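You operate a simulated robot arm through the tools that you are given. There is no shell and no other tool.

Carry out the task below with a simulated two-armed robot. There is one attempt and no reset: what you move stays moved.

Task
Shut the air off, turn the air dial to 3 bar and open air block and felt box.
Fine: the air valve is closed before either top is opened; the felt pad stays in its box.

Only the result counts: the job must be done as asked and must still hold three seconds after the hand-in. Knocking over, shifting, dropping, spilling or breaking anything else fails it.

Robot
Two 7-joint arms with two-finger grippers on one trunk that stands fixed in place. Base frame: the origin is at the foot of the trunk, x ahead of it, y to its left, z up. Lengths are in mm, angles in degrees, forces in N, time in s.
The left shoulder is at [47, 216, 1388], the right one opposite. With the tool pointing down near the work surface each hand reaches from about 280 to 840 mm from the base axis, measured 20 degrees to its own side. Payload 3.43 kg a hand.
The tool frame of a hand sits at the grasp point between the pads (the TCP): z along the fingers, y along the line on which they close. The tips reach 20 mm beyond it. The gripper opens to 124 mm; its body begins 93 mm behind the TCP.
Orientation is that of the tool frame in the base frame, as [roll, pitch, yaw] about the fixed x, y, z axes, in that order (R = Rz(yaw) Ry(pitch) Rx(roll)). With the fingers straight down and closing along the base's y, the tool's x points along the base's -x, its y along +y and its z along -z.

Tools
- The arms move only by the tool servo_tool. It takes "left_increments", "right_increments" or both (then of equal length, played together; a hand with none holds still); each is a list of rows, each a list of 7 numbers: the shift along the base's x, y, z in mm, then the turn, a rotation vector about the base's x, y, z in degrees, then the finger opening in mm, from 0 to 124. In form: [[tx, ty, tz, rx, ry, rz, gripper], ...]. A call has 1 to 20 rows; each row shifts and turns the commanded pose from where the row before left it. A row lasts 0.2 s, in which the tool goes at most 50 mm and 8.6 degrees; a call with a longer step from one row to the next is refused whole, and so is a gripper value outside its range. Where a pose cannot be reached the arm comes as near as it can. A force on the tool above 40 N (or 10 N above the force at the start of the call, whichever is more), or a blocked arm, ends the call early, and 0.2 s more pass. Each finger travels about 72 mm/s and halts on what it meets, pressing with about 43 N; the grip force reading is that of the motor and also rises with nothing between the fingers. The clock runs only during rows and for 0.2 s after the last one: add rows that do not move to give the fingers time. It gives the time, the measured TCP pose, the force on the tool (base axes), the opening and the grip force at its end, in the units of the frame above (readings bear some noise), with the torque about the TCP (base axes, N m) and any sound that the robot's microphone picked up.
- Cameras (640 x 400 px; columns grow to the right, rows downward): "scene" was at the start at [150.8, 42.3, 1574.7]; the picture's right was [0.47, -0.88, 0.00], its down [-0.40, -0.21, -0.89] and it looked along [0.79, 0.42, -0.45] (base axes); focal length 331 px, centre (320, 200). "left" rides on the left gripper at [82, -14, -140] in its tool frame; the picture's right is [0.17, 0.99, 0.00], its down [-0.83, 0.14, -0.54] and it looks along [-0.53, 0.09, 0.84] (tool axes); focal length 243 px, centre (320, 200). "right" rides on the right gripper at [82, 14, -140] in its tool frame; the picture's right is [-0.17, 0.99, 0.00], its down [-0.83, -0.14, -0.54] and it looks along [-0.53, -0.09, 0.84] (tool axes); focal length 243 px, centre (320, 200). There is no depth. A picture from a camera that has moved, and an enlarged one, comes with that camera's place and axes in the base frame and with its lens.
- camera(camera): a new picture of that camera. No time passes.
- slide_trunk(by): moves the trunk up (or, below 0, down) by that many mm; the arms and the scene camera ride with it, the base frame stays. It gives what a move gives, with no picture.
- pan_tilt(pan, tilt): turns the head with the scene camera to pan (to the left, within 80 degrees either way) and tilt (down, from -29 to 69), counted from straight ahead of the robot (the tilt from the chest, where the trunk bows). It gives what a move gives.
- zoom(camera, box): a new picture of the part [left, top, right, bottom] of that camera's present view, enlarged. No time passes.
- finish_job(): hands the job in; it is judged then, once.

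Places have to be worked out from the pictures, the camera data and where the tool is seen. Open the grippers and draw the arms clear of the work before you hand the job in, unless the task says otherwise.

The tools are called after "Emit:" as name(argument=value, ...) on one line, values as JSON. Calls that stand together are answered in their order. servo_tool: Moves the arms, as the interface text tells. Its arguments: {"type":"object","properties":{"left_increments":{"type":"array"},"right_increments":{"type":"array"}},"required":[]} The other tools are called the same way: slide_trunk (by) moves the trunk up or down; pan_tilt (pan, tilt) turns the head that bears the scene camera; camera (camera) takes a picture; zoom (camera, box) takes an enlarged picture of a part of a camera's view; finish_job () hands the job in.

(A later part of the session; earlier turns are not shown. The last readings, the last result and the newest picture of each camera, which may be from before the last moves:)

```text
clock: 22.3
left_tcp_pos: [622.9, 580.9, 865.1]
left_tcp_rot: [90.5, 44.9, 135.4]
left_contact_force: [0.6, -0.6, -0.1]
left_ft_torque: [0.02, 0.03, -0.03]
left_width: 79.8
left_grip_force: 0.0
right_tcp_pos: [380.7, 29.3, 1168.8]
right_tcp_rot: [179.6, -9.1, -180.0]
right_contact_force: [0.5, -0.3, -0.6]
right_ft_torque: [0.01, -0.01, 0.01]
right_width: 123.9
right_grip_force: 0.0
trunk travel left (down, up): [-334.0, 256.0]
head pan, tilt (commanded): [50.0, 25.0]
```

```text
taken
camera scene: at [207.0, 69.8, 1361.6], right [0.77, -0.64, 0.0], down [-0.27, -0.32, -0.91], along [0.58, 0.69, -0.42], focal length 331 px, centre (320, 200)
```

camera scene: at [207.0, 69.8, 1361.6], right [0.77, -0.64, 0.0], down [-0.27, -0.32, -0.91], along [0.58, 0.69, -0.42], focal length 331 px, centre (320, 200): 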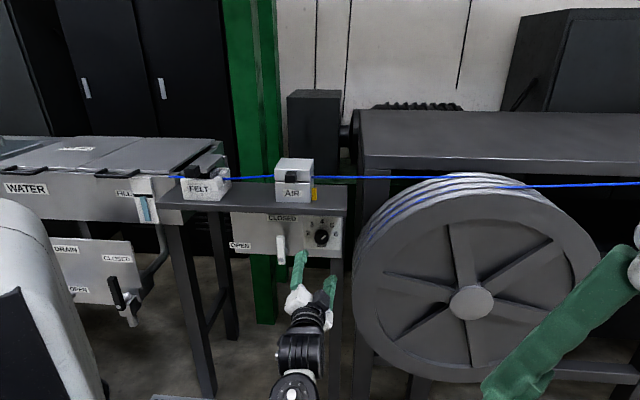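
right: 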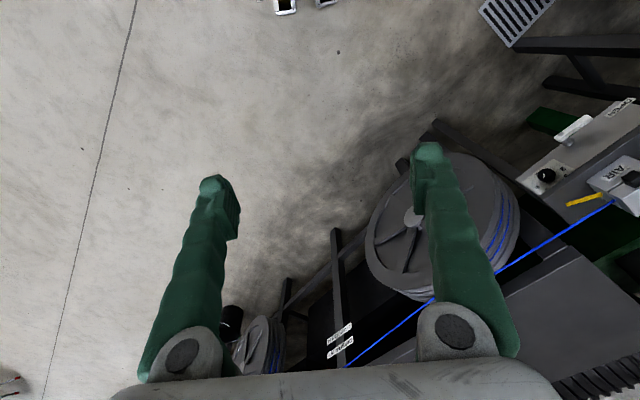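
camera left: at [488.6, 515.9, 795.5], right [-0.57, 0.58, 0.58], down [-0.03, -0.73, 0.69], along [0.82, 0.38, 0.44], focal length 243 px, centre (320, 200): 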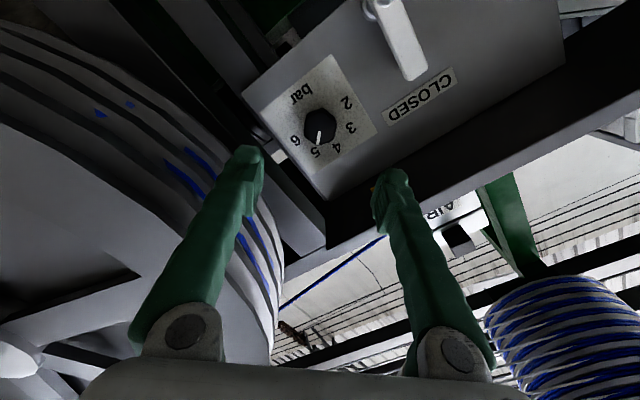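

The roll worked. I zoom to check the dial's alignment with the hand axis and the exact pointer angle.

Emit:
zoom(camera="left", box=[260, 50, 400, 190])

Emit:
zoom(camera="scene", box=[280, 205, 360, 265])

```text
2.86 times, centred on (330, 120) of left
camera zoom: at [488.6, 515.9, 795.5], right [-0.57, 0.58, 0.58], down [-0.03, -0.73, 0.69], along [0.82, 0.38, 0.44], focal length 693 px, centre (291, 429)
```

zoom: 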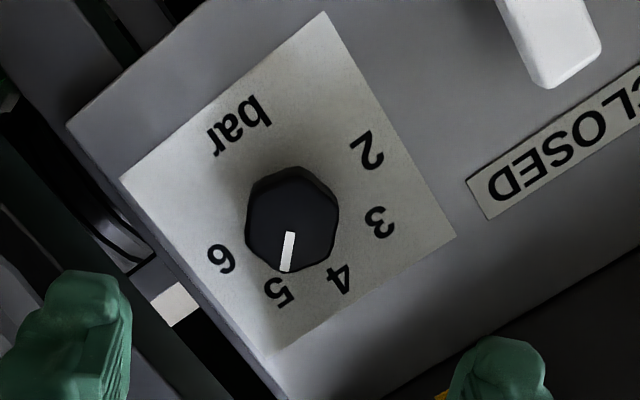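

```text
6.67 times, centred on (320, 235) of scene
camera zoom: at [207.0, 69.8, 1361.6], right [0.77, -0.64, 0.0], down [-0.27, -0.32, -0.91], along [0.58, 0.69, -0.42], focal length 2208 px, centre (320, -33)
```

zoom: 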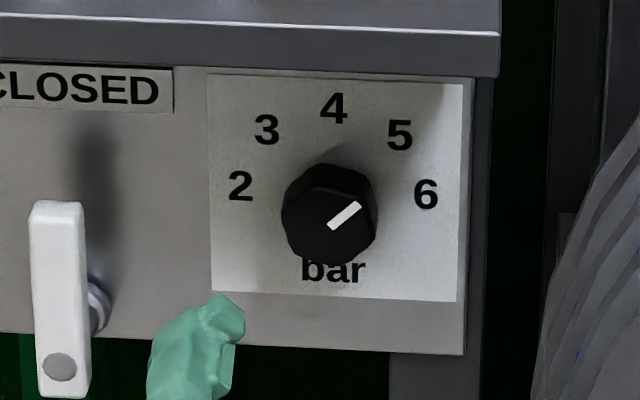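

The dial centre is at r≈30, z≈865 (on the hand's axis) and the pointer reads 5 (45°); 3 lies at 135°, so I need exactly 90° counter-clockwise. To keep the hand camera away from the capstan wheel I roll 25° further clockwise first.

Emit:
servo_tool(left_increments=[[0, 0, 0, 4.42, 4.42, 0, 80], [0, 0, 0, 4.42, 4.42, 0, 80], [0, 0, 0, 4.42, 4.42, 0, 80], [0, 0, 0, 4.42, 4.42, 0, 80], [0, 0, 0, 0, 0, 0, 80]])

Emit:
camera(camera="left")

Emit:
camera(camera="scene")

```text
clock: 23.5
left_tcp_pos: [620.8, 580.8, 863.5]
left_tcp_rot: [90.2, 19.8, 135.2]
left_contact_force: [0.2, 1.0, 0.0]
left_ft_torque: [0.01, -0.03, 0.0]
left_width: 80.2
left_grip_force: 0.0
right_tcp_pos: [383.1, 27.1, 1170.2]
right_tcp_rot: [179.7, -9.3, 179.9]
right_contact_force: [-0.3, 0.2, 0.6]
right_ft_torque: [0.02, -0.01, 0.02]
right_width: 123.9
right_grip_force: 0.0
trunk travel left (down, up): [-334.0, 256.0]
head pan, tilt (commanded): [50.0, 25.0]
```

```text
taken
camera left: at [471.4, 532.4, 821.5], right [-0.35, 0.35, 0.87], down [0.14, -0.9, 0.42], along [0.93, 0.27, 0.26], focal length 243 px, centre (320, 200)
```

left: 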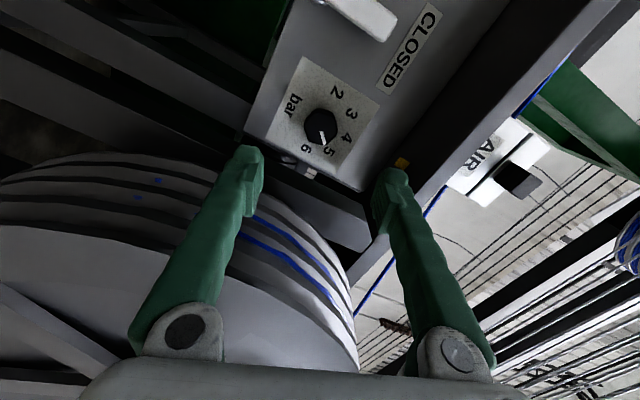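

```text
taken
camera scene: at [207.4, 69.5, 1361.6], right [0.77, -0.64, 0.0], down [-0.27, -0.32, -0.91], along [0.58, 0.69, -0.42], focal length 331 px, centre (320, 200)
```

scene: 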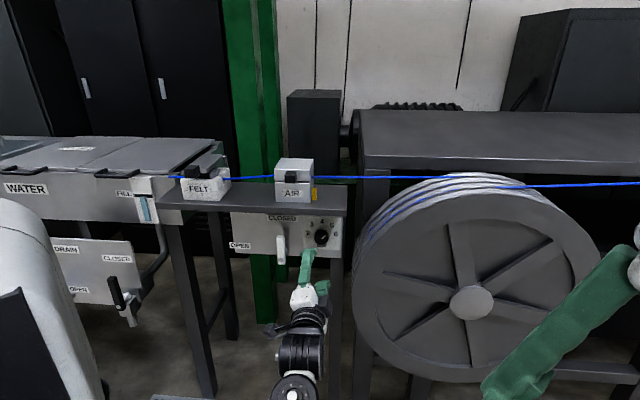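

Roll is now 70° and reachable. I move straight in onto the dial, with tips stopping ~13 mm short of the panel.

Emit:
servo_tool(left_increments=[[21.3, 21.1, 0.3, 0, 0, 0, 80], [21.3, 21.1, 0.3, 0, 0, 0, 80], [21.3, 21.1, 0.3, 0, 0, 0, 80], [21.3, 21.1, 0.3, 0, 0, 0, 80], [21.3, 21.1, 0.3, 0, 0, 0, 80], [0, 0, 0, 0, 0, 0, 80]])

Emit:
camera(camera="left")

Emit:
zoom(camera="scene", box=[240, 180, 400, 300])

```text
clock: 24.9
left_tcp_pos: [728.5, 685.5, 865.2]
left_tcp_rot: [90.1, 20.0, 135.1]
left_contact_force: [-0.3, 0.6, 0.0]
left_ft_torque: [-0.02, 0.0, -0.02]
left_width: 80.2
left_grip_force: 0.1
right_tcp_pos: [380.9, 28.2, 1168.7]
right_tcp_rot: [179.7, -9.2, 180.0]
right_contact_force: [-0.7, 0.5, 0.2]
right_ft_torque: [0.01, 0.01, -0.02]
right_width: 123.9
right_grip_force: 0.1
trunk travel left (down, up): [-334.0, 256.0]
head pan, tilt (commanded): [50.0, 25.0]
```

```text
taken
camera left: at [577.9, 637.8, 822.9], right [-0.35, 0.35, 0.87], down [0.14, -0.9, 0.42], along [0.93, 0.27, 0.26], focal length 243 px, centre (320, 200)
```

left: 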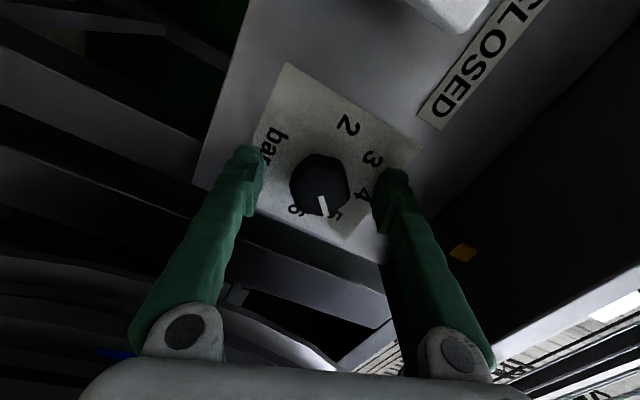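

```text
3.33 times, centred on (320, 240) of scene
camera zoom: at [207.0, 69.3, 1361.6], right [0.77, -0.64, 0.0], down [-0.27, -0.32, -0.91], along [0.58, 0.69, -0.42], focal length 1104 px, centre (320, 67)
```

zoom: 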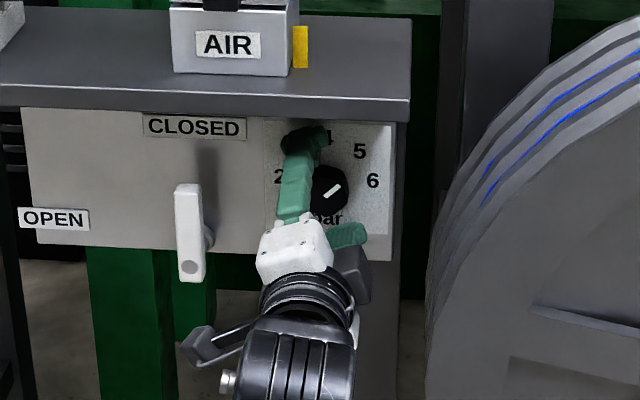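

The dial knob sits centred between the fingers. I close on it and look at the result.

Emit:
servo_tool(left_increments=[[0, 0, 0, 0, 0, 0, 50], [0, 0, 0, 0, 0, 0, 20], [0, 0, 0, 0, 0, 0, 20]])

Emit:
zoom(camera="left", box=[200, 80, 440, 240])

```text
clock: 25.7
left_tcp_pos: [728.3, 686.6, 865.4]
left_tcp_rot: [90.1, 20.0, 135.2]
left_contact_force: [3.4, 2.3, 1.4]
left_ft_torque: [-0.01, -0.03, -0.03]
left_width: 37.9
left_grip_force: 44.9
right_tcp_pos: [382.7, 27.9, 1169.1]
right_tcp_rot: [179.6, -9.2, -180.0]
right_contact_force: [0.3, -0.2, 0.2]
right_ft_torque: [0.02, 0.04, 0.0]
right_width: 124.0
right_grip_force: 0.0
trunk travel left (down, up): [-334.0, 256.0]
head pan, tilt (commanded): [50.0, 25.0]
```

```text
2.50 times, centred on (320, 160) of left
camera zoom: at [578.0, 638.0, 822.7], right [-0.35, 0.35, 0.87], down [0.14, -0.9, 0.42], along [0.93, 0.27, 0.26], focal length 606 px, centre (320, 300)
```

zoom: 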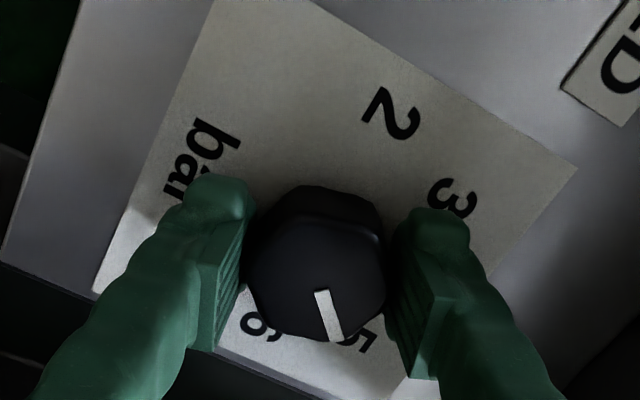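

Gripped at 38 mm with 45 N. I turn 45° counter-clockwise first and check.

Emit:
servo_tool(left_increments=[[0, 0, 0, -5.3, -5.3, 0, 20], [0, 0, 0, -5.3, -5.3, 0, 20], [0, 0, 0, -5.3, -5.3, 0, 20], [0, 0, 0, -5.3, -5.3, 0, 20], [0, 0, 0, -5.3, -5.3, 0, 20], [0, 0, 0, -5.3, -5.3, 0, 20]])

Emit:
zoom(camera="left", box=[200, 80, 440, 240])

Emit:
zoom(camera="scene", box=[240, 180, 400, 300])

```text
clock: 27.1
left_tcp_pos: [728.1, 685.7, 864.6]
left_tcp_rot: [90.4, 65.1, 135.2]
left_contact_force: [0.5, 0.6, 3.3]
left_ft_torque: [-0.06, 0.1, 0.2]
left_width: 38.2
left_grip_force: 45.2
right_tcp_pos: [381.8, 28.2, 1169.8]
right_tcp_rot: [179.8, -9.2, 180.0]
right_contact_force: [0.7, -0.2, -0.1]
right_ft_torque: [0.01, -0.04, 0.03]
right_width: 123.9
right_grip_force: 0.0
trunk travel left (down, up): [-334.0, 256.0]
head pan, tilt (commanded): [50.0, 25.0]
```

```text
2.50 times, centred on (320, 160) of left
camera zoom: at [613.4, 602.7, 783.5], right [-0.68, 0.68, 0.27], down [-0.22, -0.54, 0.81], along [0.7, 0.5, 0.52], focal length 606 px, centre (320, 300)
```

zoom: 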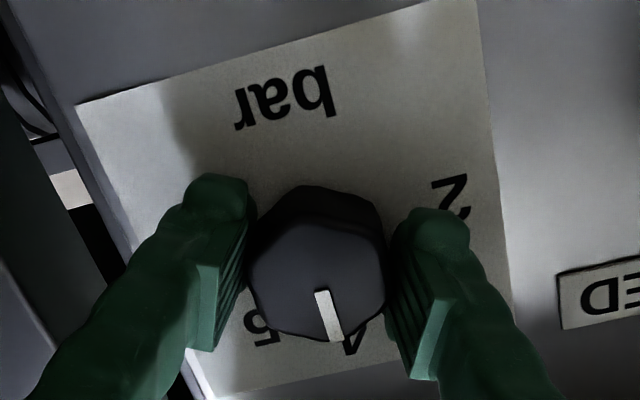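

```text
3.33 times, centred on (320, 240) of scene
camera zoom: at [207.1, 69.5, 1361.6], right [0.77, -0.64, 0.0], down [-0.27, -0.32, -0.91], along [0.58, 0.69, -0.42], focal length 1104 px, centre (320, 67)
```

zoom: 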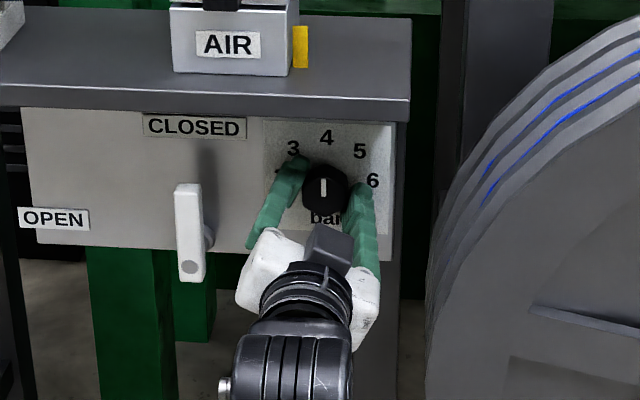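

The pointer now stands at 4, moving exactly with the hand. I turn the remaining 45° to reach 3.

Emit:
servo_tool(left_increments=[[0, 0, 0, -5.3, -5.3, 0, 20], [0, 0, 0, -5.3, -5.3, 0, 20], [0, 0, 0, -5.3, -5.3, 0, 20], [0, 0, 0, -5.3, -5.3, 0, 20], [0, 0, 0, -5.3, -5.3, 0, 20], [0, 0, 0, -5.3, -5.3, 0, 20]])

Emit:
zoom(camera="left", box=[200, 80, 440, 240])

Emit:
zoom(camera="scene", box=[240, 180, 400, 300])

```text
clock: 28.5
left_tcp_pos: [728.9, 685.7, 865.0]
left_tcp_rot: [-90.7, 70.0, -45.8]
left_contact_force: [-6.0, -3.5, 1.0]
left_ft_torque: [-0.03, 0.03, 0.1]
left_width: 38.0
left_grip_force: 45.3
right_tcp_pos: [381.5, 29.9, 1169.9]
right_tcp_rot: [179.7, -9.2, 179.9]
right_contact_force: [0.4, -0.6, 0.0]
right_ft_torque: [0.02, 0.0, 0.01]
right_width: 123.9
right_grip_force: 0.1
trunk travel left (down, up): [-334.0, 256.0]
head pan, tilt (commanded): [50.0, 25.0]
```

```text
2.50 times, centred on (320, 160) of left
camera zoom: at [657.7, 558.1, 791.5], right [-0.61, 0.62, -0.49], down [-0.67, -0.08, 0.73], along [0.41, 0.78, 0.47], focal length 606 px, centre (320, 300)
```

zoom: 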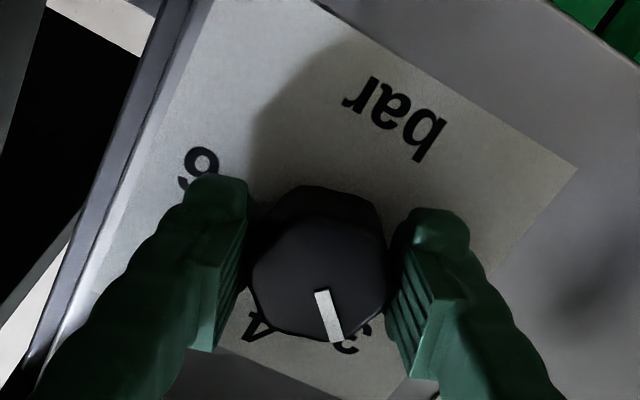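

```text
3.33 times, centred on (320, 240) of scene
camera zoom: at [206.6, 69.1, 1361.7], right [0.77, -0.64, 0.0], down [-0.27, -0.32, -0.91], along [0.58, 0.69, -0.42], focal length 1104 px, centre (320, 67)
```

zoom: 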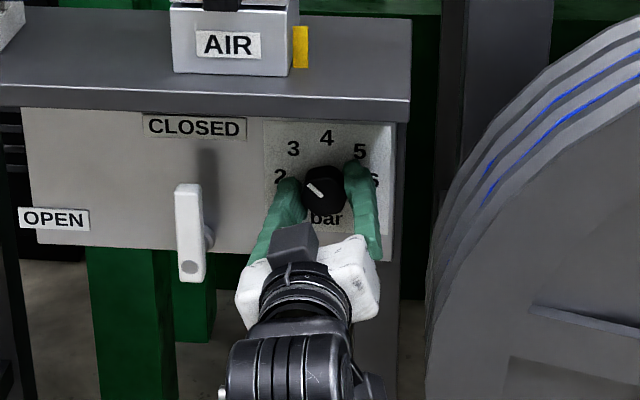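

The pointer now aims at 3. I open the fingers and zoom in to verify the angle before withdrawing.

Emit:
servo_tool(left_increments=[[0, 0, 0, 0, 0, 0, 50], [0, 0, 0, 0, 0, 0, 70], [0, 0, 0, 0, 0, 0, 80]])

Emit:
zoom(camera="left", box=[240, 120, 400, 220])

Emit:
zoom(camera="scene", box=[280, 205, 360, 265])

```text
clock: 29.3
left_tcp_pos: [730.1, 686.8, 865.1]
left_tcp_rot: [-90.6, 70.2, -45.7]
left_contact_force: [-0.3, -0.2, 0.8]
left_ft_torque: [-0.01, 0.02, -0.03]
left_width: 79.9
left_grip_force: 0.0
right_tcp_pos: [382.0, 28.1, 1169.5]
right_tcp_rot: [179.7, -9.1, -180.0]
right_contact_force: [0.3, -0.2, -0.2]
right_ft_torque: [-0.03, 0.01, 0.03]
right_width: 123.8
right_grip_force: 0.1
trunk travel left (down, up): [-334.0, 256.0]
head pan, tilt (commanded): [50.0, 25.0]
```

```text
4.00 times, centred on (320, 170) of left
camera zoom: at [658.2, 558.7, 791.4], right [-0.61, 0.62, -0.49], down [-0.67, -0.08, 0.73], along [0.41, 0.78, 0.47], focal length 970 px, centre (320, 320)
```

zoom: 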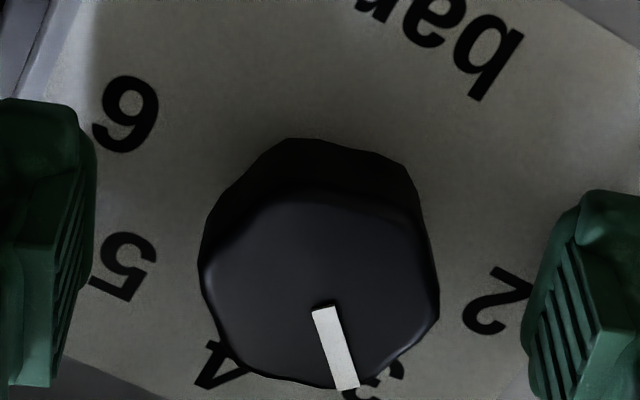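

```text
6.67 times, centred on (320, 235) of scene
camera zoom: at [207.4, 69.6, 1361.6], right [0.77, -0.64, 0.0], down [-0.27, -0.32, -0.91], along [0.58, 0.69, -0.42], focal length 2208 px, centre (320, -33)
```

zoom: 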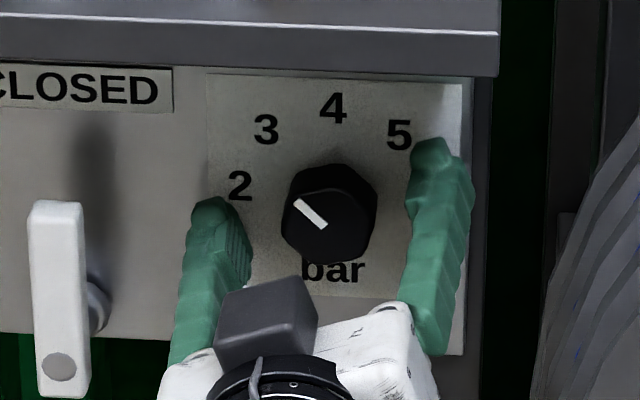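

The pointer measures ≈135° by averaging both views, i.e. on 3. I withdraw straight back from the dial, roll the hand back to level and view the dial again.

Emit:
servo_tool(left_increments=[[-21.2, -21.2, 0, 0, 0, 0, 80], [-21.2, -21.2, 0, 0, 0, 0, 80], [-21.2, -21.2, 0, 0, 0, 0, 80], [-21.2, -21.2, 0, 0, 0, 0, 80], [-21.2, -21.2, 0, 0, 0, 0, 80], [-21.2, -21.2, 0, 4.7, 4.7, 0, 80], [-10, -10, 0, 4.7, 4.7, 0, 80], [0, 0, 0, 4.7, 4.7, 0, 80]])

Emit:
zoom(camera="left", box=[240, 60, 400, 160])

Emit:
zoom(camera="scene", box=[280, 205, 360, 265])

```text
clock: 30.8
left_tcp_pos: [647.3, 573.1, 976.6]
left_tcp_rot: [-61.8, 70.1, -17.4]
left_contact_force: [0.5, 0.7, -1.2]
left_ft_torque: [0.0, -0.05, 0.0]
left_width: 80.1
left_grip_force: 0.0
right_tcp_pos: [382.5, 28.8, 1169.1]
right_tcp_rot: [179.6, -9.3, -179.9]
right_contact_force: [-0.2, -0.1, -0.1]
right_ft_torque: [-0.01, 0.0, 0.0]
right_width: 124.0
right_grip_force: 0.0
trunk travel left (down, up): [-334.0, 256.0]
head pan, tilt (commanded): [50.0, 25.0]
stopped in row 7 (left hand): the arm was blocked; the commanded pose is now the measured one
```

```text
4.00 times, centred on (320, 110) of left
camera zoom: at [586.5, 456.5, 879.6], right [-0.59, 0.67, -0.45], down [-0.73, -0.2, 0.65], along [0.35, 0.71, 0.61], focal length 970 px, centre (320, 560)
```

zoom: 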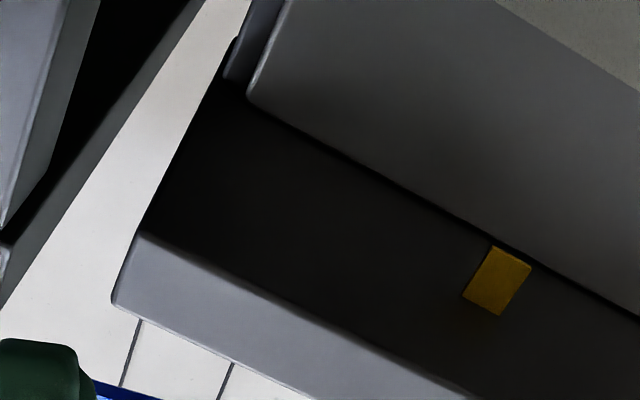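

```text
6.67 times, centred on (320, 235) of scene
camera zoom: at [207.4, 69.3, 1361.6], right [0.77, -0.64, 0.0], down [-0.27, -0.32, -0.91], along [0.58, 0.69, -0.42], focal length 2208 px, centre (320, -33)
```

zoom: 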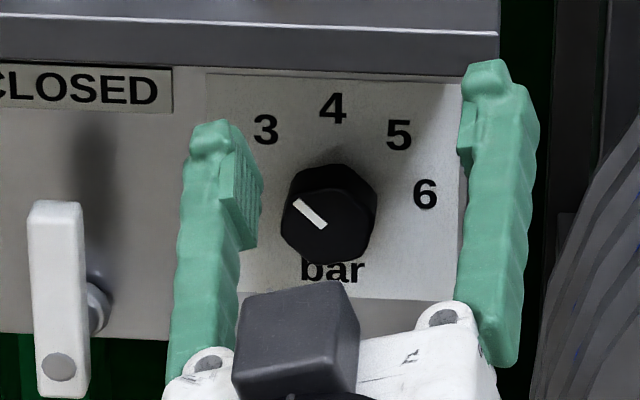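

The arm was diverted upward and reported blocked, though without force and clear of the stand. I look at the whole scene to understand the arm's posture.

Emit:
camera(camera="scene")

Emit:
camera(camera="left")

Emit:
camera(camera="right")

```text
taken
camera scene: at [207.4, 69.3, 1361.6], right [0.77, -0.64, 0.0], down [-0.27, -0.32, -0.91], along [0.58, 0.69, -0.42], focal length 331 px, centre (320, 200)
```

scene: 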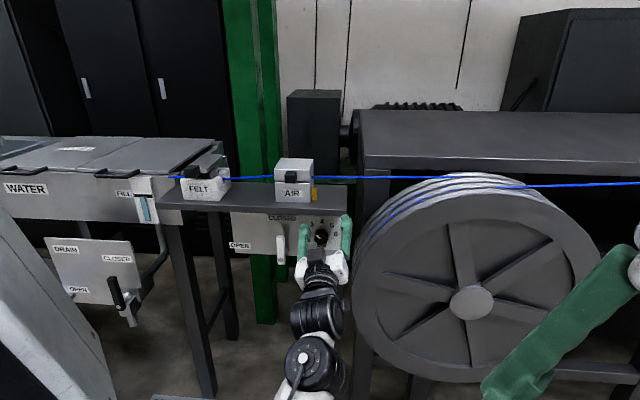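

```text
taken
camera left: at [586.5, 456.5, 879.6], right [-0.59, 0.67, -0.45], down [-0.73, -0.2, 0.65], along [0.35, 0.71, 0.61], focal length 243 px, centre (320, 200)
```

left: 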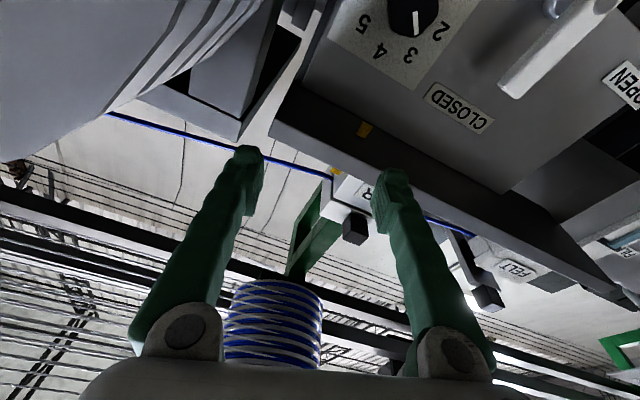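

```text
taken
camera right: at [324.5, 41.0, 1322.1], right [0.17, 0.99, -0.02], down [0.91, -0.14, 0.4], along [0.39, -0.08, -0.92], focal length 243 px, centre (320, 200)
```

right: 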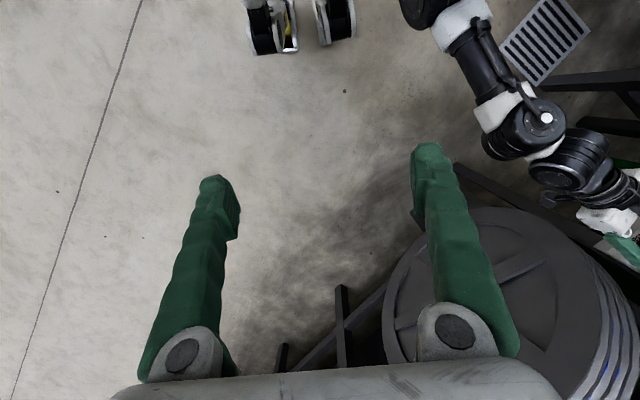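

The arm is in an elbow-low posture; the stand, dial and lever are untouched. From here I square the hand and raise it toward lid height, staying in front of the table edge, in small steps.

Emit:
servo_tool(left_increments=[[-11, 11, 15, 0.98, 3.17, 0.1, 80], [-11, 11, 15, 0.98, 3.17, 0.1, 80], [-11, 11, 15, 0.98, 3.17, 0.1, 80]])

Emit:
camera(camera="scene")

```text
clock: 31.6
left_tcp_pos: [613.1, 606.7, 1016.0]
left_tcp_rot: [-64.6, 80.1, -19.8]
left_contact_force: [-0.2, 0.5, 0.3]
left_ft_torque: [-0.05, 0.04, 0.03]
left_width: 80.1
left_grip_force: 0.0
right_tcp_pos: [381.3, 28.3, 1169.6]
right_tcp_rot: [179.8, -9.2, -179.9]
right_contact_force: [-0.7, -0.3, -0.1]
right_ft_torque: [0.0, 0.02, 0.0]
right_width: 123.9
right_grip_force: 0.1
trunk travel left (down, up): [-334.0, 256.0]
head pan, tilt (commanded): [50.0, 25.0]
```

```text
taken
camera scene: at [207.1, 69.4, 1361.6], right [0.77, -0.64, 0.0], down [-0.27, -0.32, -0.91], along [0.58, 0.69, -0.42], focal length 331 px, centre (320, 200)
```

scene: 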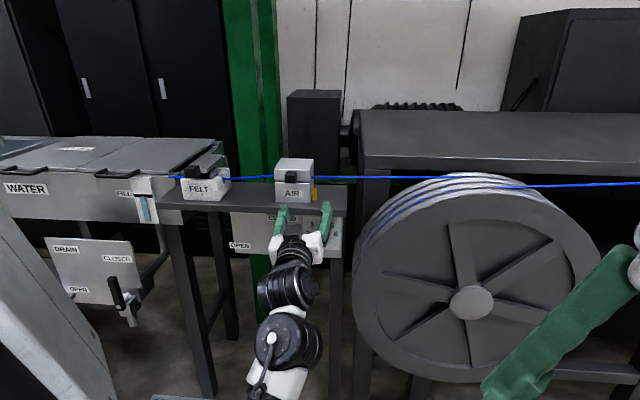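

It moves properly. I continue to lid height and to the AIR knob's line (r≈-41, z≈1069), still at d≈862.

Emit:
servo_tool(left_increments=[[-8, 8, 13.3, 0.73, 2.38, 0.07, 70], [-8, 8, 13.3, 0.73, 2.38, 0.07, 70], [-8, 8, 13.3, 0.73, 2.38, 0.07, 70], [-8, 8, 13.3, 0.73, 2.38, 0.07, 70], [0, 0, 0, 0, 0, 0, 70]])

Emit:
camera(camera="left")

Emit:
zoom(camera="scene", box=[160, 130, 380, 270])

```text
clock: 32.8
left_tcp_pos: [581.9, 638.6, 1072.1]
left_tcp_rot: [-139.8, 89.6, -94.8]
left_contact_force: [0.2, 0.3, 0.0]
left_ft_torque: [0.02, -0.01, -0.03]
left_width: 70.1
left_grip_force: 0.0
right_tcp_pos: [382.8, 28.5, 1170.1]
right_tcp_rot: [179.7, -9.2, 180.0]
right_contact_force: [-0.7, 0.0, 0.6]
right_ft_torque: [0.05, -0.02, -0.01]
right_width: 123.9
right_grip_force: 0.0
trunk travel left (down, up): [-334.0, 256.0]
head pan, tilt (commanded): [50.0, 25.0]
```

```text
taken
camera left: at [492.0, 529.2, 989.4], right [-0.7, 0.69, -0.17], down [-0.48, -0.28, 0.83], along [0.53, 0.66, 0.53], focal length 243 px, centre (320, 200)
```

left: 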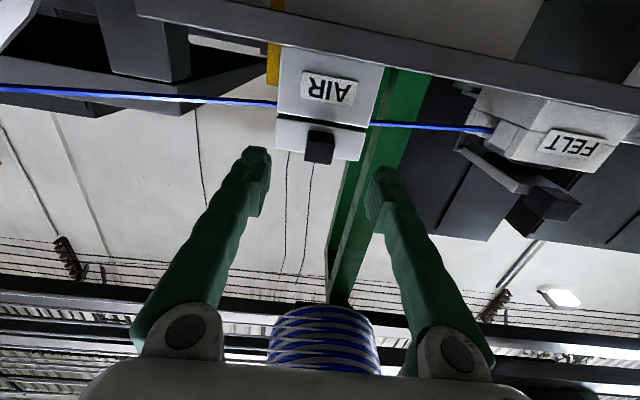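

```text
2.86 times, centred on (270, 200) of scene
camera zoom: at [207.4, 69.5, 1361.6], right [0.77, -0.64, 0.0], down [-0.27, -0.32, -0.91], along [0.58, 0.69, -0.42], focal length 946 px, centre (463, 200)
```

zoom: 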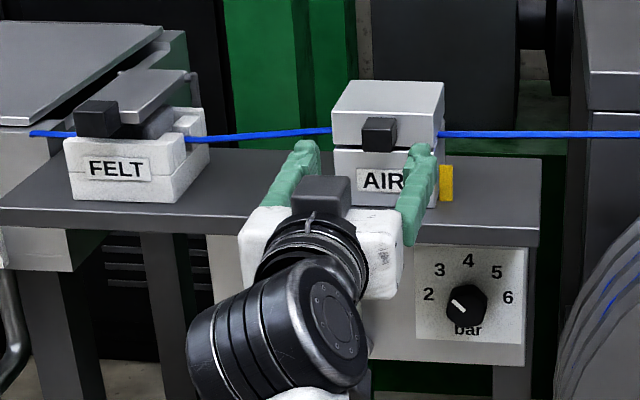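

Aligned with the AIR knob. I zoom to verify the knob centre and study the felt box.

Emit:
zoom(camera="left", box=[260, 30, 400, 190])

Emit:
zoom(camera="left", box=[440, 60, 640, 260])

Emit:
zoom(camera="scene", box=[165, 150, 245, 210])

```text
2.50 times, centred on (330, 110) of left
camera zoom: at [492.0, 529.2, 989.4], right [-0.7, 0.69, -0.17], down [-0.48, -0.28, 0.83], along [0.53, 0.66, 0.53], focal length 606 px, centre (295, 425)
```

zoom: 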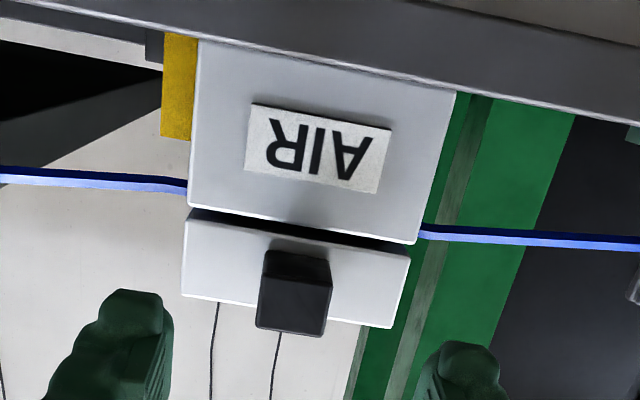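

```text
2.00 times, centred on (540, 160) of left
camera zoom: at [492.0, 529.2, 989.4], right [-0.7, 0.69, -0.17], down [-0.48, -0.28, 0.83], along [0.53, 0.66, 0.53], focal length 485 px, centre (-120, 280)
```

zoom: 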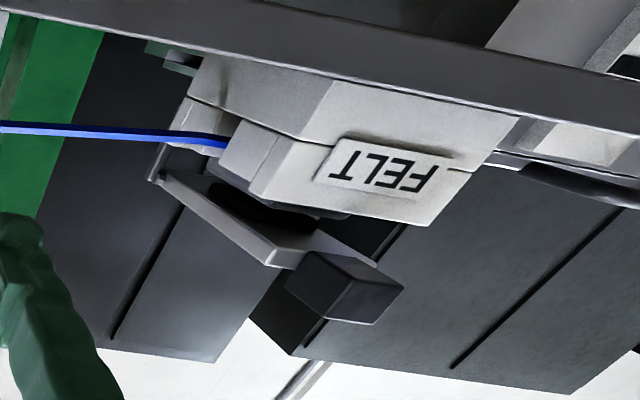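

```text
6.67 times, centred on (205, 180) of scene
camera zoom: at [207.4, 69.5, 1361.6], right [0.77, -0.64, 0.0], down [-0.27, -0.32, -0.91], along [0.58, 0.69, -0.42], focal length 2208 px, centre (1087, 333)
```

zoom: 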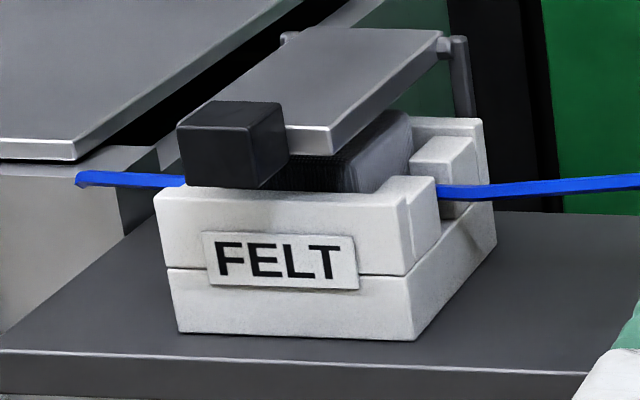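

The AIR knob is centred at r≈-40, z≈1071, in line with the hand. I move in to straddle it, tips stopping short of the lid face, then pinch.

Emit:
servo_tool(left_increments=[[16.7, 16.7, -0.3, 0, 0, 0, 60], [16.7, 16.7, -0.3, 0, 0, 0, 60], [16.7, 16.7, -0.3, 0, 0, 0, 60], [0, 0, 0, 0, 0, 0, 60]])

Emit:
zoom(camera="left", box=[220, 90, 420, 230])

Emit:
zoom(camera="scene", box=[240, 130, 360, 230])

```text
clock: 33.8
left_tcp_pos: [632.6, 687.9, 1073.1]
left_tcp_rot: [-138.3, 89.7, -93.3]
left_contact_force: [-0.1, -0.2, 0.3]
left_ft_torque: [-0.02, 0.04, 0.0]
left_width: 60.0
left_grip_force: 0.1
right_tcp_pos: [381.7, 27.9, 1170.2]
right_tcp_rot: [179.8, -9.3, 180.0]
right_contact_force: [0.1, -0.5, -0.8]
right_ft_torque: [-0.01, 0.01, -0.04]
right_width: 124.0
right_grip_force: 0.1
trunk travel left (down, up): [-334.0, 256.0]
head pan, tilt (commanded): [50.0, 25.0]
```

```text
2.86 times, centred on (320, 160) of left
camera zoom: at [543.1, 579.1, 989.8], right [-0.7, 0.69, -0.17], down [-0.48, -0.28, 0.83], along [0.53, 0.66, 0.53], focal length 693 px, centre (320, 314)
```

zoom: 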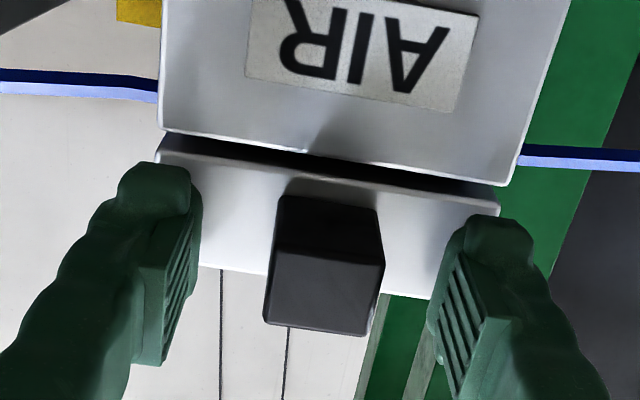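

```text
4.00 times, centred on (300, 180) of scene
camera zoom: at [207.1, 69.2, 1361.6], right [0.77, -0.64, 0.0], down [-0.27, -0.32, -0.91], along [0.58, 0.69, -0.42], focal length 1325 px, centre (400, 280)
```

zoom: 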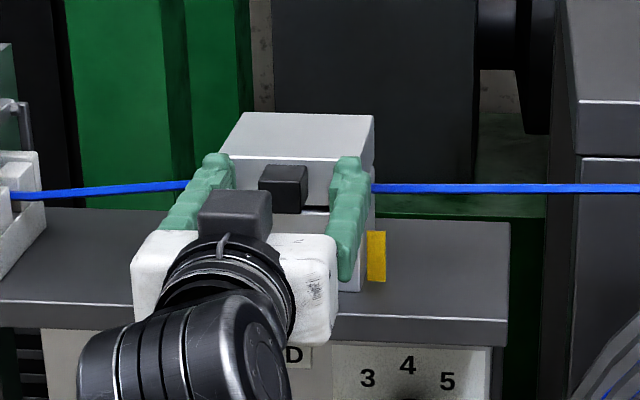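

Nearly centred; I shift about 1 mm left and pinch the knob.

Emit:
servo_tool(left_increments=[[-0.9, 0.9, -0.8, 0, 0, 0, 50], [0, 0, 0, 0, 0, 0, 30], [0, 0, 0, 0, 0, 0, 15], [0, 0, 0, 0, 0, 0, 15]])

Emit:
zoom(camera="left", box=[220, 90, 420, 230])

```text
clock: 34.8
left_tcp_pos: [631.8, 687.9, 1070.9]
left_tcp_rot: [-148.7, 89.7, -103.5]
left_contact_force: [6.1, -3.1, 0.9]
left_ft_torque: [0.11, 0.02, -0.18]
left_width: 24.9
left_grip_force: 45.2
right_tcp_pos: [382.6, 27.6, 1169.6]
right_tcp_rot: [179.7, -9.3, 180.0]
right_contact_force: [0.0, -0.3, 0.4]
right_ft_torque: [-0.01, -0.01, 0.0]
right_width: 124.0
right_grip_force: 0.1
trunk travel left (down, up): [-334.0, 256.0]
head pan, tilt (commanded): [50.0, 25.0]
```

```text
2.86 times, centred on (320, 160) of left
camera zoom: at [542.8, 579.7, 988.1], right [-0.7, 0.7, -0.17], down [-0.48, -0.28, 0.83], along [0.53, 0.66, 0.53], focal length 693 px, centre (320, 314)
```

zoom: 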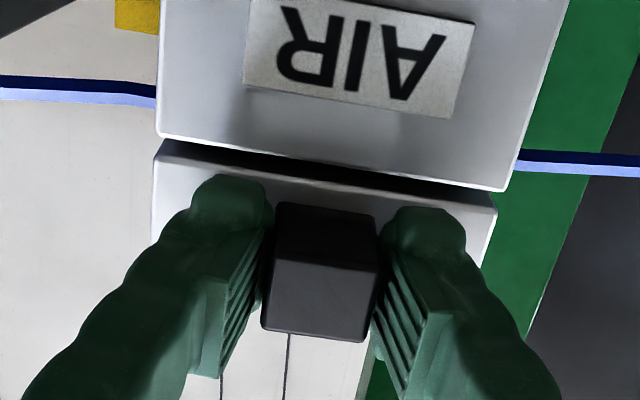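

Pinched at 25 mm. Valve is already closed, so I now swing the AIR lid up along an arc about its rear hinge, tilting the hand half as fast; first ~20° as a check.

Emit:
servo_tool(left_increments=[[1.87, 1.87, 9.9, -1.77, 1.77, 0, 15], [1.87, 1.87, 9.9, -1.77, 1.77, 0, 15], [3.08, 3.08, 9.3, -1.77, 1.77, 0, 15], [3.08, 3.08, 9.3, -1.77, 1.77, 0, 15]])

Emit:
zoom(camera="scene", box=[240, 110, 360, 210])

Emit:
camera(camera="left")

```text
clock: 35.8
left_tcp_pos: [642.0, 699.6, 1107.3]
left_tcp_rot: [-179.1, 79.6, -133.8]
left_contact_force: [0.3, -12.1, -8.7]
left_ft_torque: [-0.71, 0.64, -0.15]
left_width: 24.9
left_grip_force: 45.0
right_tcp_pos: [382.2, 26.3, 1169.4]
right_tcp_rot: [179.6, -9.2, 180.0]
right_contact_force: [0.5, -0.2, 0.0]
right_ft_torque: [0.03, -0.02, 0.0]
right_width: 123.9
right_grip_force: 0.1
trunk travel left (down, up): [-334.0, 256.0]
head pan, tilt (commanded): [50.0, 25.0]
```

```text
4.00 times, centred on (300, 160) of scene
camera zoom: at [208.1, 68.5, 1361.5], right [0.77, -0.64, 0.0], down [-0.27, -0.32, -0.91], along [0.58, 0.69, -0.42], focal length 1325 px, centre (400, 360)
```

zoom: 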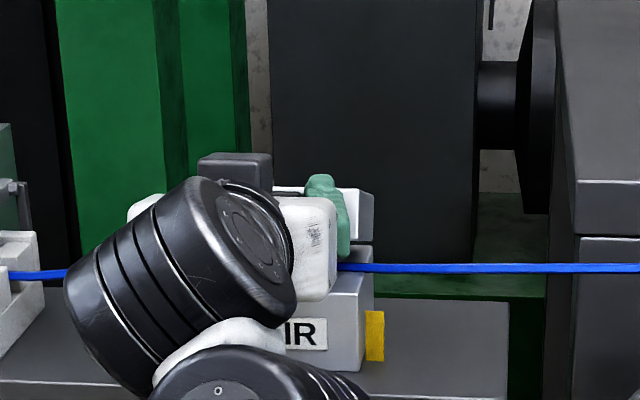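

```text
taken
camera left: at [544.3, 580.9, 1051.1], right [-0.72, 0.67, -0.17], down [-0.37, -0.17, 0.91], along [0.59, 0.72, 0.37], focal length 243 px, centre (320, 200)
```

left: 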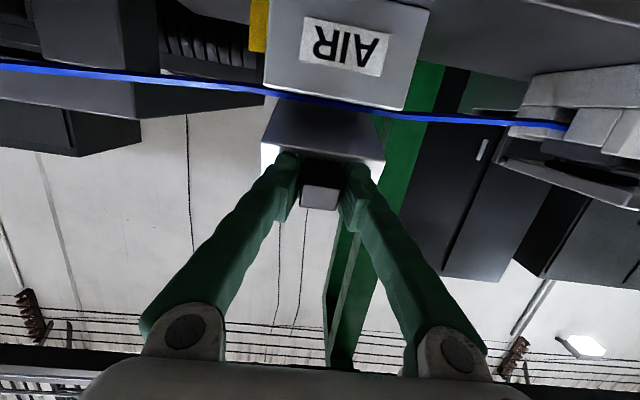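

The lid is lifting and the force is mostly tangential, so the hinge estimate fits. I continue to about 60°.

Emit:
servo_tool(left_increments=[[4.1, 4.1, 8.45, -1.77, 1.77, 0, 15], [4.1, 4.1, 8.45, -1.77, 1.77, 0, 15], [5.1, 5.1, 7.25, -1.77, 1.77, 0, 15], [5.1, 5.1, 7.25, -1.77, 1.77, 0, 15], [5.87, 5.87, 5.95, -1.77, 1.77, 0, 15], [5.87, 5.87, 5.95, -1.77, 1.77, 0, 15], [6.5, 6.5, 4.45, -1.77, 1.77, 0, 15], [6.5, 6.5, 4.45, -1.77, 1.77, 0, 15]])

Emit:
camera(camera="scene")

Emit:
camera(camera="left")

```text
clock: 37.6
left_tcp_pos: [685.8, 741.3, 1160.2]
left_tcp_rot: [180.0, 59.6, -134.6]
left_contact_force: [-0.6, -13.9, -5.9]
left_ft_torque: [-0.91, 0.79, -0.11]
left_width: 25.0
left_grip_force: 45.2
right_tcp_pos: [382.6, 26.9, 1169.6]
right_tcp_rot: [179.6, -9.3, -180.0]
right_contact_force: [-0.1, -0.3, -0.2]
right_ft_torque: [-0.01, -0.01, 0.02]
right_width: 124.0
right_grip_force: 0.0
trunk travel left (down, up): [-334.0, 256.0]
head pan, tilt (commanded): [50.0, 25.0]
```

```text
taken
camera scene: at [208.1, 68.0, 1361.5], right [0.77, -0.64, 0.0], down [-0.27, -0.32, -0.91], along [0.58, 0.69, -0.42], focal length 331 px, centre (320, 200)
```

scene: 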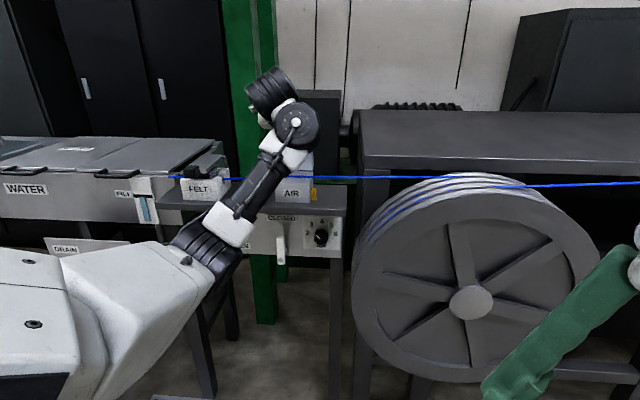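

```text
taken
camera left: at [580.1, 616.5, 1158.9], right [-0.76, 0.63, -0.14], down [-0.13, 0.07, 0.99], along [0.64, 0.77, 0.03], focal length 243 px, centre (320, 200)
```

left: 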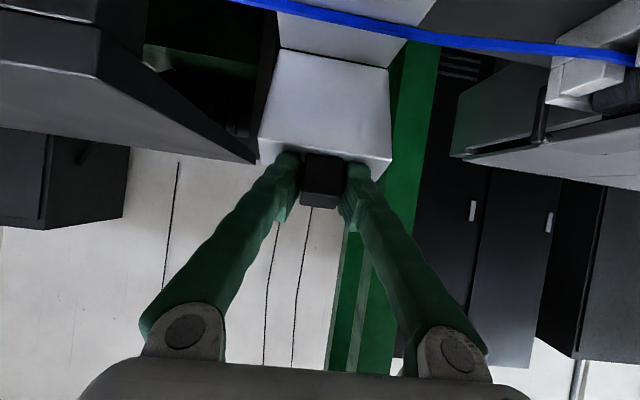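

Lid at about 60°. I continue the arc past vertical.

Emit:
servo_tool(left_increments=[[6.9, 6.9, 2.8, -1.77, 1.77, 0, 15], [6.9, 6.9, 2.8, -1.77, 1.77, 0, 15], [7.14, 7.14, 1.1, -1.77, 1.77, 0, 15], [7.14, 7.14, 1.1, -1.77, 1.77, 0, 15], [7.18, 7.18, -0.7, -1.77, 1.77, 0, 15], [7.18, 7.18, -0.7, -1.77, 1.77, 0, 15]])

Emit:
camera(camera="scene")

Emit:
camera(camera="left")

```text
clock: 39.0
left_tcp_pos: [728.0, 783.6, 1165.8]
left_tcp_rot: [-179.8, 44.3, -134.7]
left_contact_force: [-0.4, -15.0, -13.0]
left_ft_torque: [-0.92, 0.78, -0.09]
left_width: 25.0
left_grip_force: 45.1
right_tcp_pos: [381.9, 27.9, 1169.4]
right_tcp_rot: [179.6, -9.5, 180.0]
right_contact_force: [0.4, -0.2, 0.1]
right_ft_torque: [-0.01, 0.02, 0.01]
right_width: 124.0
right_grip_force: 0.1
trunk travel left (down, up): [-334.0, 256.0]
head pan, tilt (commanded): [50.0, 25.0]
```

```text
taken
camera scene: at [208.6, 68.6, 1361.4], right [0.77, -0.64, 0.0], down [-0.27, -0.32, -0.91], along [0.58, 0.69, -0.42], focal length 331 px, centre (320, 200)
```

scene: 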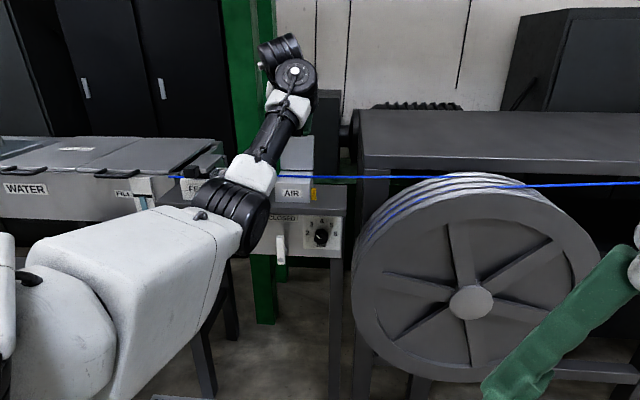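

```text
taken
camera left: at [626.2, 662.8, 1206.4], right [-0.78, 0.61, -0.12], down [0.05, 0.25, 0.97], along [0.62, 0.75, -0.23], focal length 243 px, centre (320, 200)
```

left: 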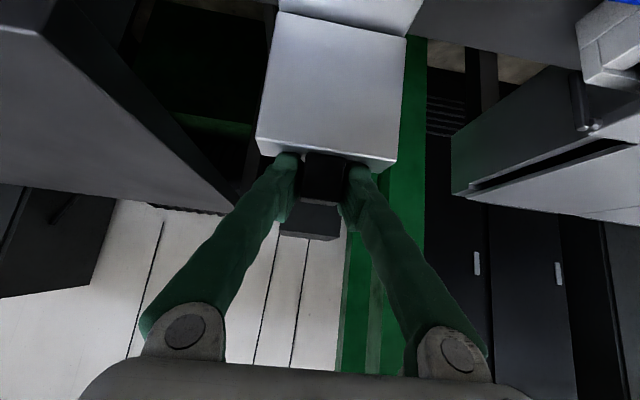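

About 90° now. I go on slightly lower (radial pull noted) toward 110° to reach the lid's stop.

Emit:
servo_tool(left_increments=[[6.9, 6.9, -3.0, -1.77, 1.77, 0, 15], [6.9, 6.9, -3.0, -1.77, 1.77, 0, 15]])

Emit:
camera(camera="left")

```text
clock: 39.7
left_tcp_pos: [736.4, 793.9, 1164.5]
left_tcp_rot: [-179.5, 39.2, -134.6]
left_contact_force: [-10.1, -16.0, 4.1]
left_ft_torque: [0.07, -0.4, -0.16]
left_width: 25.2
left_grip_force: 45.3
right_tcp_pos: [379.3, 25.8, 1170.5]
right_tcp_rot: [179.6, -9.1, 180.0]
right_contact_force: [-1.2, 0.0, 0.8]
right_ft_torque: [0.02, 0.01, -0.03]
right_width: 124.2
right_grip_force: 0.1
trunk travel left (down, up): [-334.0, 256.0]
head pan, tilt (commanded): [50.0, 25.0]
stopped in row 2 (left hand): the force on the tool passed its limit at 42 N (the readings are from after the stop); the commanded pose is now the measured one
```

```text
taken
camera left: at [638.7, 676.6, 1219.3], right [-0.79, 0.61, -0.11], down [0.11, 0.32, 0.94], along [0.61, 0.73, -0.32], focal length 243 px, centre (320, 200)
```

left: 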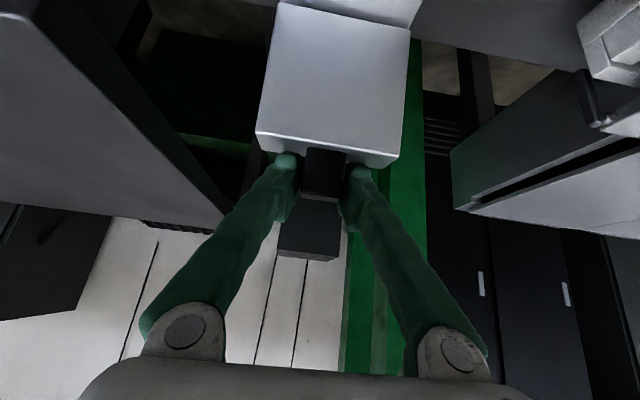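

The lid hit its stop at about 97°, past vertical. I release the knob and draw the hand back along its axis, watching that the lid stays.

Emit:
servo_tool(left_increments=[[0, 0, 0, 0, 0, 0, 35], [0, 0, 0, 0, 0, 0, 60], [0, 0, 0, 0, 0, 0, 60], [-10, -10, 12, 0, 0, 0, 60], [-18, -18, 20, 0, 0, 0, 60], [-18, -18, 20, 0, 0, 0, 60]])

Emit:
camera(camera="left")

Emit:
camera(camera="scene")

```text
clock: 41.1
left_tcp_pos: [692.5, 751.0, 1212.8]
left_tcp_rot: [-179.8, 39.1, -134.7]
left_contact_force: [0.2, -0.4, 0.0]
left_ft_torque: [-0.01, -0.02, -0.01]
left_width: 59.8
left_grip_force: 0.1
right_tcp_pos: [382.4, 28.3, 1169.8]
right_tcp_rot: [179.8, -9.2, -180.0]
right_contact_force: [-1.0, 0.1, 0.1]
right_ft_torque: [0.02, 0.0, -0.01]
right_width: 123.9
right_grip_force: 0.1
trunk travel left (down, up): [-334.0, 256.0]
head pan, tilt (commanded): [50.0, 25.0]
```

```text
taken
camera left: at [594.2, 633.7, 1267.3], right [-0.79, 0.6, -0.11], down [0.11, 0.32, 0.94], along [0.6, 0.73, -0.32], focal length 243 px, centre (320, 200)
```

left: 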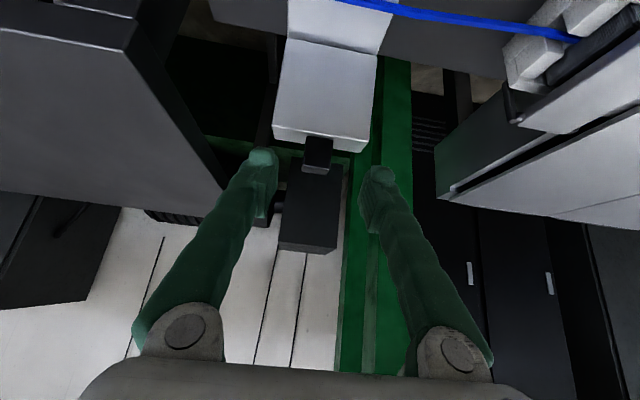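

```text
taken
camera scene: at [206.8, 69.3, 1361.7], right [0.77, -0.64, 0.0], down [-0.27, -0.32, -0.91], along [0.58, 0.69, -0.42], focal length 331 px, centre (320, 200)
```

scene: 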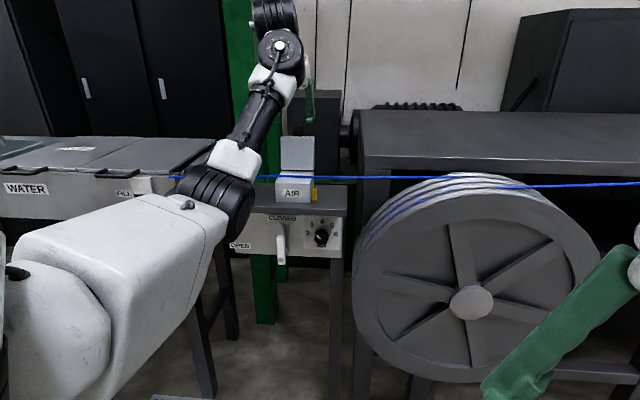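

The AIR lid stays open by itself. Felt knob triangulates to r≈-279, d≈926, z≈1083, with its hinge near d≈1045, z≈1083. I first retreat from the stand and tilt the hand back up.

Emit:
servo_tool(left_increments=[[-20, -20, 3, 0, 0, 0, 60], [-20, -20, 0, 4.24, -4.24, 0, 60], [-20, -20, 0, 4.24, -4.24, 0, 60], [-20, -20, 0, 4.24, -4.24, 0, 60], [-20, -20, 0, 4.24, -4.24, 0, 60], [-20, -20, 0, 4.24, -4.24, 0, 60]])

Emit:
camera(camera="scene")

Emit:
camera(camera="left")

```text
clock: 41.5
left_tcp_pos: [680.0, 739.3, 1217.3]
left_tcp_rot: [179.5, 40.3, -135.4]
left_contact_force: [20.2, 16.8, -13.1]
left_ft_torque: [0.51, -0.21, 0.46]
left_width: 60.0
left_grip_force: 0.1
right_tcp_pos: [380.9, 28.0, 1169.8]
right_tcp_rot: [179.7, -9.2, -179.9]
right_contact_force: [0.2, -0.9, -1.1]
right_ft_torque: [0.01, 0.0, -0.01]
right_width: 124.0
right_grip_force: 0.1
trunk travel left (down, up): [-334.0, 256.0]
head pan, tilt (commanded): [50.0, 25.0]
stopped in row 2 (left hand): the force on the tool passed its limit at 140 N (the readings are from after the stop); the commanded pose is now the measured one
```

```text
taken
camera scene: at [206.4, 69.4, 1361.8], right [0.77, -0.64, 0.0], down [-0.27, -0.32, -0.91], along [0.58, 0.69, -0.42], focal length 331 px, centre (320, 200)
```

scene: 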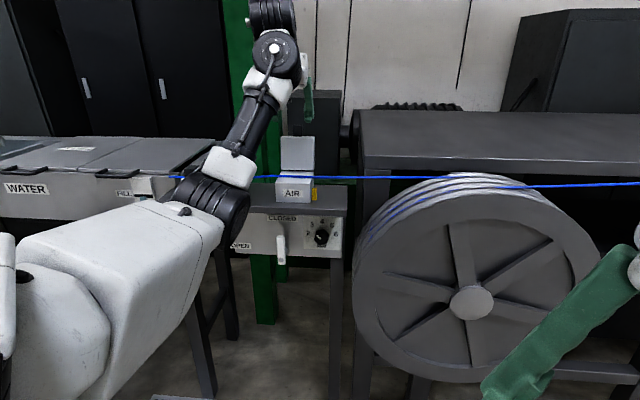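

```text
taken
camera left: at [578.9, 620.3, 1269.5], right [-0.78, 0.61, -0.1], down [0.11, 0.3, 0.95], along [0.61, 0.73, -0.3], focal length 243 px, centre (320, 200)
```

left: 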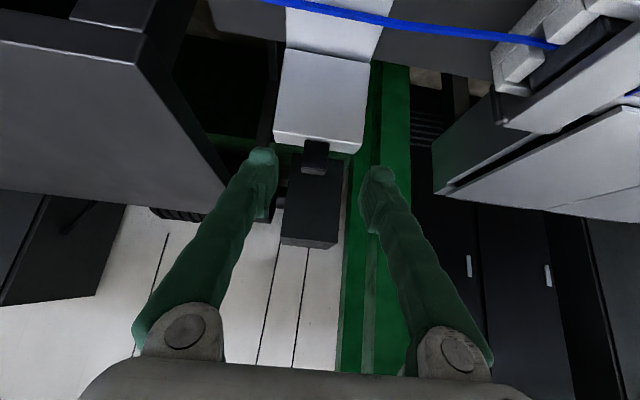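

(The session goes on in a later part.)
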